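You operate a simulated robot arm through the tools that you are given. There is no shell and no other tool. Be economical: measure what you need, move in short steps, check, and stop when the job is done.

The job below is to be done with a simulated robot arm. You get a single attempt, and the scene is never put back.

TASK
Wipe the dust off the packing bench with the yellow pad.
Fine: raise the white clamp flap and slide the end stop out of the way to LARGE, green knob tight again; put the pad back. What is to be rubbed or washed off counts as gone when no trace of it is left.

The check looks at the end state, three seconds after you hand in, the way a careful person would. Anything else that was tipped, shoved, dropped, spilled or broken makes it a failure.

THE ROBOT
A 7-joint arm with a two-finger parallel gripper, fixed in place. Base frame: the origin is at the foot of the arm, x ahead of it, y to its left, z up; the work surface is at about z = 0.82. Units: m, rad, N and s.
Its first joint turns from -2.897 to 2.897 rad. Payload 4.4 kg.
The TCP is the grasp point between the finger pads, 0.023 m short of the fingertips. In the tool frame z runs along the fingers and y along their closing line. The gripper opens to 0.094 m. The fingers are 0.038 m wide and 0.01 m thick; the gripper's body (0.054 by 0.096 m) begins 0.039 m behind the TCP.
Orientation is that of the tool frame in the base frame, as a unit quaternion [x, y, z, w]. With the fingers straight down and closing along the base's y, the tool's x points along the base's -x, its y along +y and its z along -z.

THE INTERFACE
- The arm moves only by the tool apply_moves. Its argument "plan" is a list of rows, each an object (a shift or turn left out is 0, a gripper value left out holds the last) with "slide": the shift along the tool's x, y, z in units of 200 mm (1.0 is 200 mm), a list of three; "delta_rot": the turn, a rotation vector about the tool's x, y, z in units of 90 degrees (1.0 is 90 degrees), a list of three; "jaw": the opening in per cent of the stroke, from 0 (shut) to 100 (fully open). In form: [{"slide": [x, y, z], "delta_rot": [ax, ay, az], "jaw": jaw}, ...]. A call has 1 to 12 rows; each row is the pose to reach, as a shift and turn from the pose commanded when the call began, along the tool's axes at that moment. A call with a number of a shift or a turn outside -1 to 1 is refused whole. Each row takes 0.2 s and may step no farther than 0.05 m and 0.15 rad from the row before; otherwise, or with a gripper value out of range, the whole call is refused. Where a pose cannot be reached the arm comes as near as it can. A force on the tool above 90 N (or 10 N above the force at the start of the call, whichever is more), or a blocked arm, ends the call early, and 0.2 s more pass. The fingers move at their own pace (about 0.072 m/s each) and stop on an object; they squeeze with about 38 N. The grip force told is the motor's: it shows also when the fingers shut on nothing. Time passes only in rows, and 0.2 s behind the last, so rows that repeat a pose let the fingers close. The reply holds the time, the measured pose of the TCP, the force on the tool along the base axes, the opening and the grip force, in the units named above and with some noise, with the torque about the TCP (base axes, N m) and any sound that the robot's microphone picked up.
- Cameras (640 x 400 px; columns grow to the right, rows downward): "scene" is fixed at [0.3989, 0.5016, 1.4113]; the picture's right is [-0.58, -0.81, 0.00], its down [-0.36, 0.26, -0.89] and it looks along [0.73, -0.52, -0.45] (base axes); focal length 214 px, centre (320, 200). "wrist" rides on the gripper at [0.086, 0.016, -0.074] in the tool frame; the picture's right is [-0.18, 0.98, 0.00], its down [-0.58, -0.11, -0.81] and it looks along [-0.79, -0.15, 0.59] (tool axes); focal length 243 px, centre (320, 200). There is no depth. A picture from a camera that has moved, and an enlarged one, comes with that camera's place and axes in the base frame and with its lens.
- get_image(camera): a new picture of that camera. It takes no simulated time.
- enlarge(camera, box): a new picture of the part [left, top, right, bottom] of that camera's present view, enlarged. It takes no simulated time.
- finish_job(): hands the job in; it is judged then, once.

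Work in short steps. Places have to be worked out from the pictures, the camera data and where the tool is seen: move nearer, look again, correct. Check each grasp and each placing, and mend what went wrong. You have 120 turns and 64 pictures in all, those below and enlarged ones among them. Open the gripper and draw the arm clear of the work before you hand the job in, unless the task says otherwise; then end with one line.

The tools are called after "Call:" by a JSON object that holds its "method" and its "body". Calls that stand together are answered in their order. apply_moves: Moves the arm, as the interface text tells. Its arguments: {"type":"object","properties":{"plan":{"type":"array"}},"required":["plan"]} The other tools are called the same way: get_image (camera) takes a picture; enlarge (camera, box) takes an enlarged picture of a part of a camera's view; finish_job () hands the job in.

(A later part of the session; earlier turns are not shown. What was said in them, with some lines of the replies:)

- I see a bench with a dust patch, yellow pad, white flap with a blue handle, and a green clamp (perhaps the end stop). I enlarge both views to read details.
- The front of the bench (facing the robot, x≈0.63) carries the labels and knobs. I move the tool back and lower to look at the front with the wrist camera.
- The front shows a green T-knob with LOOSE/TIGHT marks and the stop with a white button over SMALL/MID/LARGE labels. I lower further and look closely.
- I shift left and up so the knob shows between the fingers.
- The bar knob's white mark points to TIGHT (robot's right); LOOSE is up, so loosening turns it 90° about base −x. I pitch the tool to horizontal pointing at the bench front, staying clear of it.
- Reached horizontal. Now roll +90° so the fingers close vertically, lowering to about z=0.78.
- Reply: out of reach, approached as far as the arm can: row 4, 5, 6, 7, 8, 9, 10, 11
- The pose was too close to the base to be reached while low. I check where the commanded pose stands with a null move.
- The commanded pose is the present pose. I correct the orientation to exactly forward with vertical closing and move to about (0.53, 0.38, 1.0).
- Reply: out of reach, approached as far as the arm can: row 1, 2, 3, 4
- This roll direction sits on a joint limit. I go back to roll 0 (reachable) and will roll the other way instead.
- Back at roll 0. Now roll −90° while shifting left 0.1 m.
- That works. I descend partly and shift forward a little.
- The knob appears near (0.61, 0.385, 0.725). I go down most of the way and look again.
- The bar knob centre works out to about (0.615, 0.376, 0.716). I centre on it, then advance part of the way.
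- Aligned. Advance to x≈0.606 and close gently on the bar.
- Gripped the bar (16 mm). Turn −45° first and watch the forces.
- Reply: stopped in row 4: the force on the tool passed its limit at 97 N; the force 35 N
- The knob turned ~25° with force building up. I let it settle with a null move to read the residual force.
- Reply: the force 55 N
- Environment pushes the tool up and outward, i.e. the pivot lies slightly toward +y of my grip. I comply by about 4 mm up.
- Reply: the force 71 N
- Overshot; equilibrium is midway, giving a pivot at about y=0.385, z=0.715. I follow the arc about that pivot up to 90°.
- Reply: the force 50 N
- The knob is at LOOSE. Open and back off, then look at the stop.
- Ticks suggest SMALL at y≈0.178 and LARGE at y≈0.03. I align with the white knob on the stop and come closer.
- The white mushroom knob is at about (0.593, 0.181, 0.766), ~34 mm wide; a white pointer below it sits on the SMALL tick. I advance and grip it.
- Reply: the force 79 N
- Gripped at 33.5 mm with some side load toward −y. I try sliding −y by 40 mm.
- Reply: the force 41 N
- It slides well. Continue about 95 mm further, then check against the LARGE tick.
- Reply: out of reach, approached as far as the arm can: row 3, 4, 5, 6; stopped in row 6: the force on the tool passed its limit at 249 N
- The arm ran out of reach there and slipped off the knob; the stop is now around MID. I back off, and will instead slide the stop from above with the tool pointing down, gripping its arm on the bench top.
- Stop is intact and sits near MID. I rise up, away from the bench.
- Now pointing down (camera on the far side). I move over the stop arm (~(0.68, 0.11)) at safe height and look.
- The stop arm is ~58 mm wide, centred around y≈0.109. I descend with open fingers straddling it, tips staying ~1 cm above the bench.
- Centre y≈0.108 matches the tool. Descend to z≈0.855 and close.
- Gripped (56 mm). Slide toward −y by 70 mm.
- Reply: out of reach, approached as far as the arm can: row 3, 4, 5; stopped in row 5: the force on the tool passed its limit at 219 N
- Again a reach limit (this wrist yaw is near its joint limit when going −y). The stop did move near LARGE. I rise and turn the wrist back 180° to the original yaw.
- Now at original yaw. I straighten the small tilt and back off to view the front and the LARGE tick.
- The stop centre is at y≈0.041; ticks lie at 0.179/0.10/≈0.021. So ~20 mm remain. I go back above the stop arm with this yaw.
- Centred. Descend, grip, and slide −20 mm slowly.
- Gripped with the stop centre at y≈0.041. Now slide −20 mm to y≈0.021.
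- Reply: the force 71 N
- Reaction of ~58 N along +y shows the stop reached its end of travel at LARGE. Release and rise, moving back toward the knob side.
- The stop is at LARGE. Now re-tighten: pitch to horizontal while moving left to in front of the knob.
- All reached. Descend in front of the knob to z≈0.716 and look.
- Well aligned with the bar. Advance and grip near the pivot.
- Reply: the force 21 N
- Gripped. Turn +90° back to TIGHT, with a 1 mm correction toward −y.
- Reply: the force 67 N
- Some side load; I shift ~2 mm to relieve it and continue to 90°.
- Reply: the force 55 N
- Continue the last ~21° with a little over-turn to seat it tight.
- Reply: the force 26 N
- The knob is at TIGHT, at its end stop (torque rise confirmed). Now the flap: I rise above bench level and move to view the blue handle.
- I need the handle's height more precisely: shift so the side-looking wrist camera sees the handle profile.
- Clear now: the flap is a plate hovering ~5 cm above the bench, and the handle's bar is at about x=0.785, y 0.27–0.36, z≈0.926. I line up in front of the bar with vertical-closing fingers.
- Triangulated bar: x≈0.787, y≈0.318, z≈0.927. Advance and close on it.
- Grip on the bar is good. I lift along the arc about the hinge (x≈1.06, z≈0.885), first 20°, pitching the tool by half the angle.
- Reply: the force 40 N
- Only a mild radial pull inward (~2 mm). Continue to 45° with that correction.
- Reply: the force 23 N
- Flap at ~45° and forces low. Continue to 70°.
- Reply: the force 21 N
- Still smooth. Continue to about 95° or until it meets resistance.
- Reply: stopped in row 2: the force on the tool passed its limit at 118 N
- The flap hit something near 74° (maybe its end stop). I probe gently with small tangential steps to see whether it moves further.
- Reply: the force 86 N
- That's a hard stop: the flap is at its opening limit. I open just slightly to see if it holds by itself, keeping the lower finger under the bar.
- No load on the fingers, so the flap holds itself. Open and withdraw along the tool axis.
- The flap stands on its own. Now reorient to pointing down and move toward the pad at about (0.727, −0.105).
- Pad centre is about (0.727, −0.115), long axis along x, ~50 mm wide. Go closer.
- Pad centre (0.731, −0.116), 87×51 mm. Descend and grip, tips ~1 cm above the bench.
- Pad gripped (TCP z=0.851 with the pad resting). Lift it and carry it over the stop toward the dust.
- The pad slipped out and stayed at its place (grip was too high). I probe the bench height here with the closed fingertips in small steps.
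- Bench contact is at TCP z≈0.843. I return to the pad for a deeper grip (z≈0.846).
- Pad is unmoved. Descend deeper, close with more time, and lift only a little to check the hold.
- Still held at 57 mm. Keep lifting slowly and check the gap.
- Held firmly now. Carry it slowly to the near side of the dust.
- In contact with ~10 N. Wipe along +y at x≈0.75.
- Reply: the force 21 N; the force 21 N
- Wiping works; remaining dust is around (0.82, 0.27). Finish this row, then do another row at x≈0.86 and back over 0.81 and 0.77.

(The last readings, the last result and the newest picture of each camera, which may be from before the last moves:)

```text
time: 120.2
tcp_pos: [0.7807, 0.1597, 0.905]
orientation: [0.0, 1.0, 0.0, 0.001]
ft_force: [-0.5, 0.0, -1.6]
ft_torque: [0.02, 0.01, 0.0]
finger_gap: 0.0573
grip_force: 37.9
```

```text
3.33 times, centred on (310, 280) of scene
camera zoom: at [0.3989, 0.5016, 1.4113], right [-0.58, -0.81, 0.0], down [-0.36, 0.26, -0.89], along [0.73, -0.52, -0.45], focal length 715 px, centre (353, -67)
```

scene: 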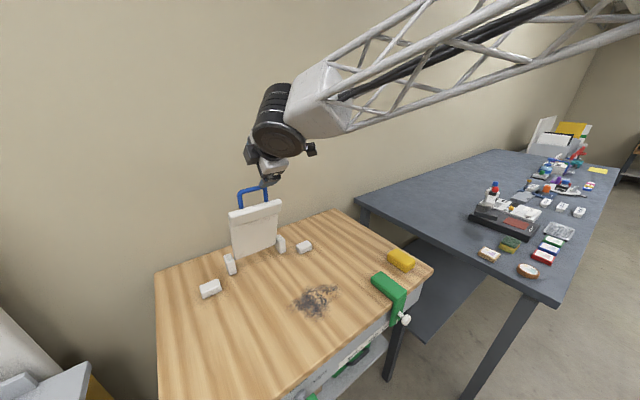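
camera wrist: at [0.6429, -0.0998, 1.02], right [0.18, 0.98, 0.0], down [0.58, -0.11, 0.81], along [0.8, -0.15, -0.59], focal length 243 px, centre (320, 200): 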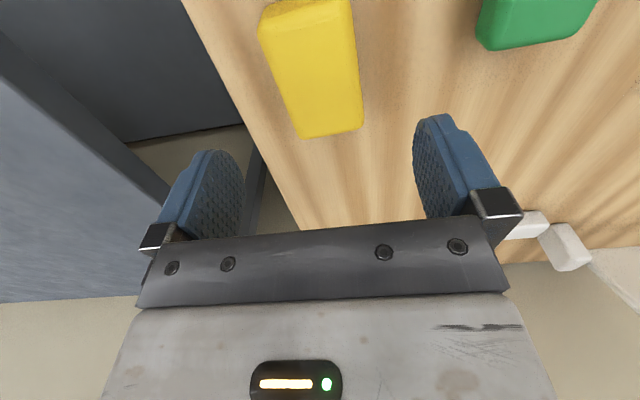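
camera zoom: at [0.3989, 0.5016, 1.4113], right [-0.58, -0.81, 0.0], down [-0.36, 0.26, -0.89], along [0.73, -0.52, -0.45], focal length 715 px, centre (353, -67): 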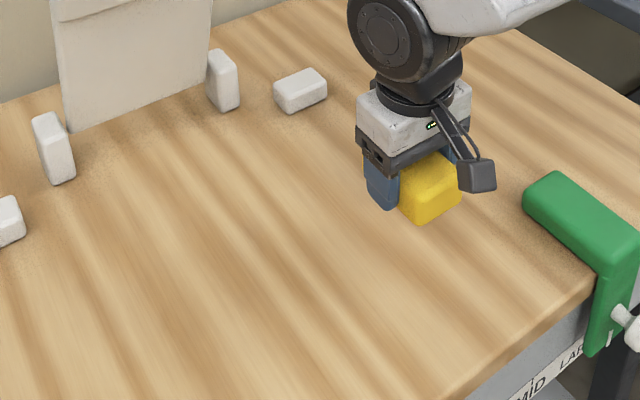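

The visible area looks clean; I raise and step back to inspect the whole area with the wrist camera.

Call:
{"method": "apply_moves", "body": {"plan": [{"slide": [0.1, 0.07, -0.17]}, {"slide": [0.2, 0.14, -0.34]}, {"slide": [0.3, 0.21, -0.5]}, {"slide": [0.4, 0.28, -0.67]}, {"slide": [0.5, 0.35, -0.84]}, {"slide": [0.6, 0.4, -1.0]}]}}

Call:
{"method": "get_image", "body": {"camera": "wrist"}}

Call:
{"method": "enlarge", "body": {"camera": "scene", "box": [230, 230, 390, 350]}}

```text
time: 121.5
tcp_pos: [0.6578, 0.238, 1.1064]
orientation: [0.0, 1.0, 0.001, 0.002]
ft_force: [-0.5, -0.1, -1.3]
ft_torque: [-0.03, 0.02, 0.01]
finger_gap: 0.0572
grip_force: 37.9
```

```text
8 pictures are left
camera wrist: at [0.5715, 0.2531, 1.1796], right [0.18, 0.98, 0.0], down [0.58, -0.11, 0.81], along [0.79, -0.15, -0.59], focal length 243 px, centre (320, 200)
```

wrist: 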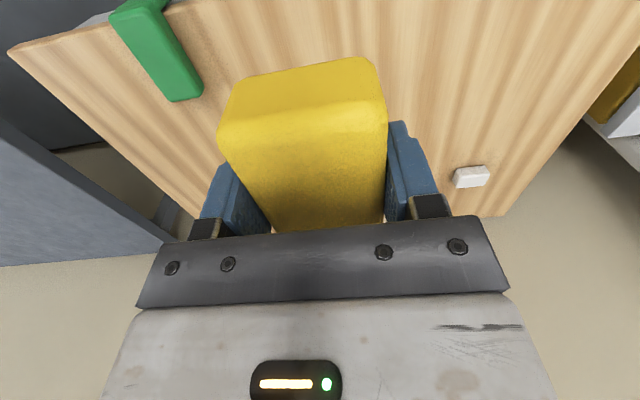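

```text
3.33 times, centred on (310, 290) of scene
camera zoom: at [0.3989, 0.5016, 1.4113], right [-0.58, -0.81, 0.0], down [-0.36, 0.26, -0.89], along [0.73, -0.52, -0.45], focal length 715 px, centre (353, -100)
```

zoom: 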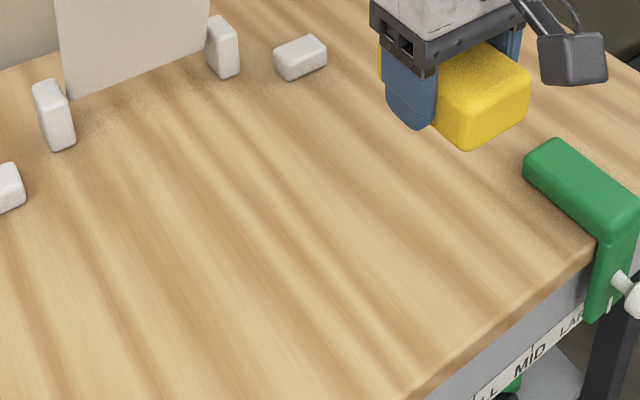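

No trace of dust remains. Carry the pad back to its original place (0.731, −0.117).

Call:
{"method": "apply_moves", "body": {"plan": [{"slide": [-0.02, -0.1, 0.04]}, {"slide": [-0.04, -0.22, 0.08]}, {"slide": [-0.07, -0.35, 0.13]}, {"slide": [-0.1, -0.48, 0.18]}, {"slide": [-0.12, -0.61, 0.23]}, {"slide": [-0.15, -0.74, 0.28]}, {"slide": [-0.17, -0.87, 0.33]}, {"slide": [-0.2, -1.0, 0.4]}]}}

Call:
{"method": "apply_moves", "body": {"plan": [{"slide": [-0.03, -0.12, 0.05]}, {"slide": [-0.06, -0.25, 0.1]}, {"slide": [-0.09, -0.38, 0.15]}, {"slide": [-0.12, -0.51, 0.2]}, {"slide": [-0.15, -0.64, 0.28]}, {"slide": [-0.165, -0.775, 0.38]}, {"slide": [-0.165, -0.775, 0.5]}, {"slide": [-0.165, -0.775, 0.62]}]}}

```text
time: 123.3
tcp_pos: [0.701, 0.0365, 1.0244]
orientation: [0.0, 1.0, 0.001, 0.003]
ft_force: [-0.4, 0.4, 0.7]
ft_torque: [0.03, -0.02, -0.02]
finger_gap: 0.0572
grip_force: 37.7
```

```text
time: 125.2
tcp_pos: [0.734, -0.116, 0.9018]
orientation: [0.001, 1.0, 0.0, 0.002]
ft_force: [0.1, -0.5, -0.2]
ft_torque: [0.01, 0.01, 0.01]
finger_gap: 0.0574
grip_force: 38.0
```

Lower gently to the bench surface.

Call:
{"method": "apply_moves", "body": {"plan": [{"slide": [0.01, 0, 0.1]}, {"slide": [0.01, 0, 0.18]}, {"slide": [0.01, 0, 0.24]}, {"slide": [0.01, 0, 0.265]}, {"slide": [0.01, 0, 0.275]}, {"slide": [0.01, 0, 0.283]}]}}

```text
time: 126.5
tcp_pos: [0.7335, -0.1162, 0.8454]
orientation: [0.0, 1.0, 0.002, 0.003]
ft_force: [-0.2, 0.9, -0.3]
ft_torque: [0.03, 0.03, 0.02]
finger_gap: 0.0573
grip_force: 37.5
```

Within about 1–2 mm of the bench; lower one more millimetre, release, and rise.

Call:
{"method": "apply_moves", "body": {"plan": [{"slide": [0, 0, 0.006]}, {"slide": [0, 0, 0.006], "jaw": 100}, {"slide": [0, 0, 0.006], "jaw": 100}, {"slide": [0, 0, 0.006], "jaw": 100}, {"slide": [0, 0, 0.006], "jaw": 100}, {"slide": [0, 0, -0.15]}, {"slide": [0, 0, -0.35]}, {"slide": [0, 0, -0.55]}, {"slide": [0, 0, -0.75]}, {"slide": [0.1, 0, -0.95]}]}}

Call:
{"method": "apply_moves", "body": {"plan": [{"slide": [0.15, 0, -0.15]}, {"slide": [0.3, 0, -0.3]}, {"slide": [0.45, 0, -0.45]}, {"slide": [0.6, 0, -0.55]}, {"slide": [0.8, 0, -0.6]}, {"slide": [1.0, 0, -0.6]}]}}

Call:
{"method": "get_image", "body": {"camera": "scene"}}

Call:
{"method": "get_image", "body": {"camera": "wrist"}}

```text
time: 128.8
tcp_pos: [0.7135, -0.1151, 1.0332]
orientation: [0.0, 1.0, 0.001, 0.002]
ft_force: [0.0, 0.0, -0.4]
ft_torque: [0.03, -0.02, -0.02]
finger_gap: 0.0943
grip_force: 0.2
```

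```text
time: 130.2
tcp_pos: [0.5109, -0.1182, 1.1523]
orientation: [0.001, 1.0, 0.001, 0.002]
ft_force: [0.7, -0.2, -0.8]
ft_torque: [-0.02, 0.0, -0.03]
finger_gap: 0.0939
grip_force: 0.0
```

```text
6 pictures are left
```

scene: 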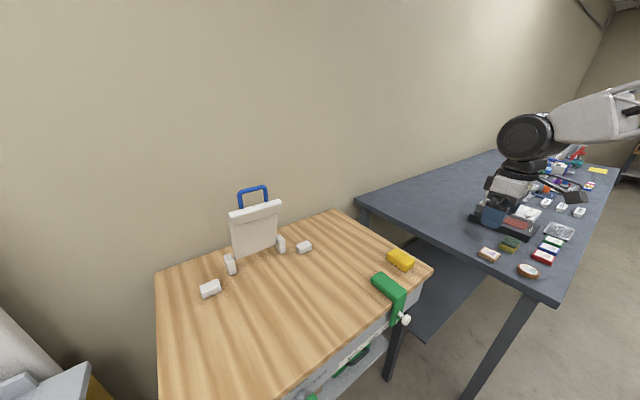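

```text
5 pictures are left
camera wrist: at [0.4252, -0.1028, 1.2257], right [0.18, 0.98, 0.0], down [0.58, -0.11, 0.81], along [0.8, -0.15, -0.59], focal length 243 px, centre (320, 200)
```

wrist: 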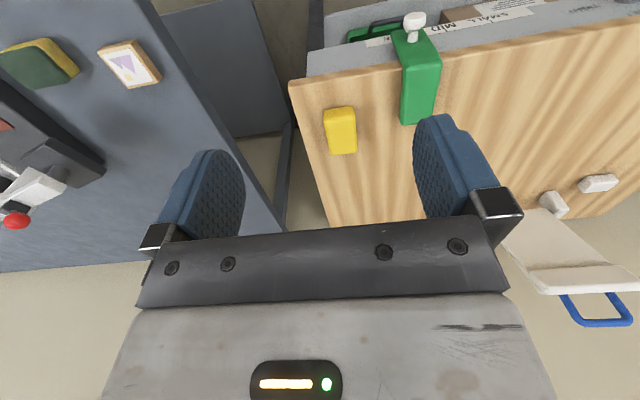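

Everything looks in place. A last close check of the dust area and the stop/knob.

Call:
{"method": "enlarge", "body": {"camera": "scene", "box": [260, 260, 380, 340]}}

Call:
{"method": "enlarge", "body": {"camera": "scene", "box": [290, 260, 430, 400]}}

```text
5.00 times, centred on (320, 300) of scene
camera zoom: at [0.3989, 0.5016, 1.4113], right [-0.58, -0.81, 0.0], down [-0.36, 0.26, -0.89], along [0.73, -0.52, -0.45], focal length 1072 px, centre (320, -300)
```

zoom: 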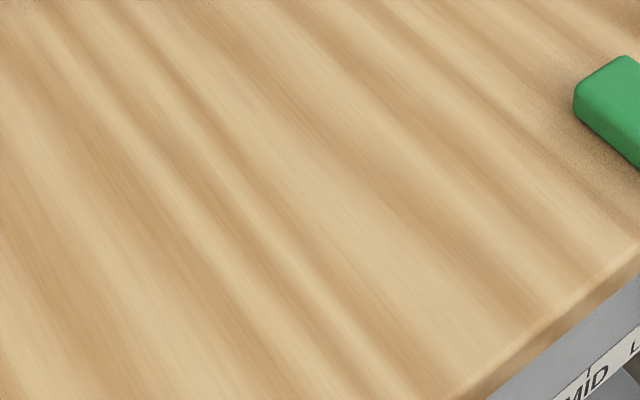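

```text
2.86 times, centred on (360, 330) of scene
camera zoom: at [0.3989, 0.5016, 1.4113], right [-0.58, -0.81, 0.0], down [-0.36, 0.26, -0.89], along [0.73, -0.52, -0.45], focal length 613 px, centre (206, -171)
```

zoom: 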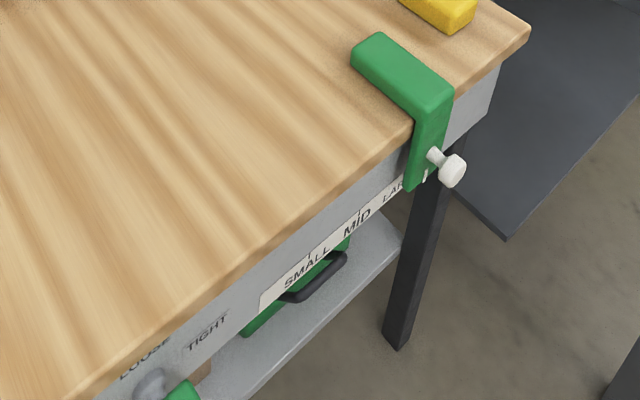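

I verify the LARGE alignment from the front with the wrist camera.

Call:
{"method": "apply_moves", "body": {"plan": [{"slide": [0.15, 0.15, 0.1]}, {"slide": [0.3, 0.3, 0.2]}, {"slide": [0.35, 0.45, 0.35]}, {"slide": [0.35, 0.55, 0.5]}, {"slide": [0.35, 0.55, 0.6]}]}}

Call:
{"method": "enlarge", "body": {"camera": "wrist", "box": [240, 20, 440, 145]}}

```text
time: 131.3
tcp_pos: [0.4409, -0.0069, 1.0325]
orientation: [0.0, 1.0, 0.001, 0.002]
ft_force: [0.8, 0.3, -0.9]
ft_torque: [-0.02, -0.02, 0.01]
finger_gap: 0.094
grip_force: 0.1
```

```text
3.20 times, centred on (340, 82) of wrist
camera zoom: at [0.356, 0.0086, 1.1056], right [0.18, 0.98, 0.0], down [0.58, -0.11, 0.81], along [0.8, -0.15, -0.59], focal length 776 px, centre (256, 576)
```

zoom: 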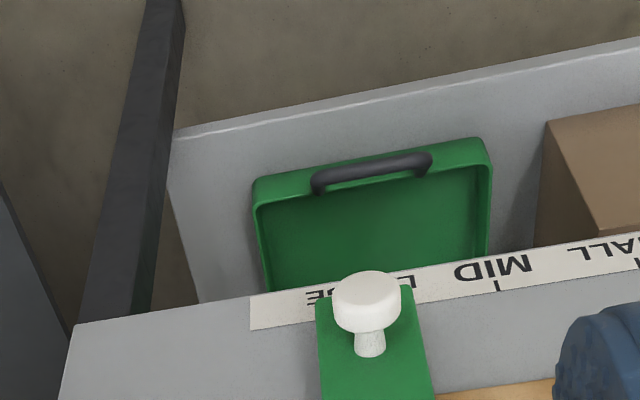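

The stop is centred on LARGE, the knob is at TIGHT, the flap is up, the dust is gone, and the pad is back. The gripper is open and clear, so I hand in.

Call:
{"method": "finish_job", "body": {}}

```text
The job is handed in.
```

The dust is wiped off the bench with no trace in the last close-up. The white flap is raised and stays up by itself, the end stop is at LARGE with the green knob tight again, and the yellow pad is back where it was.
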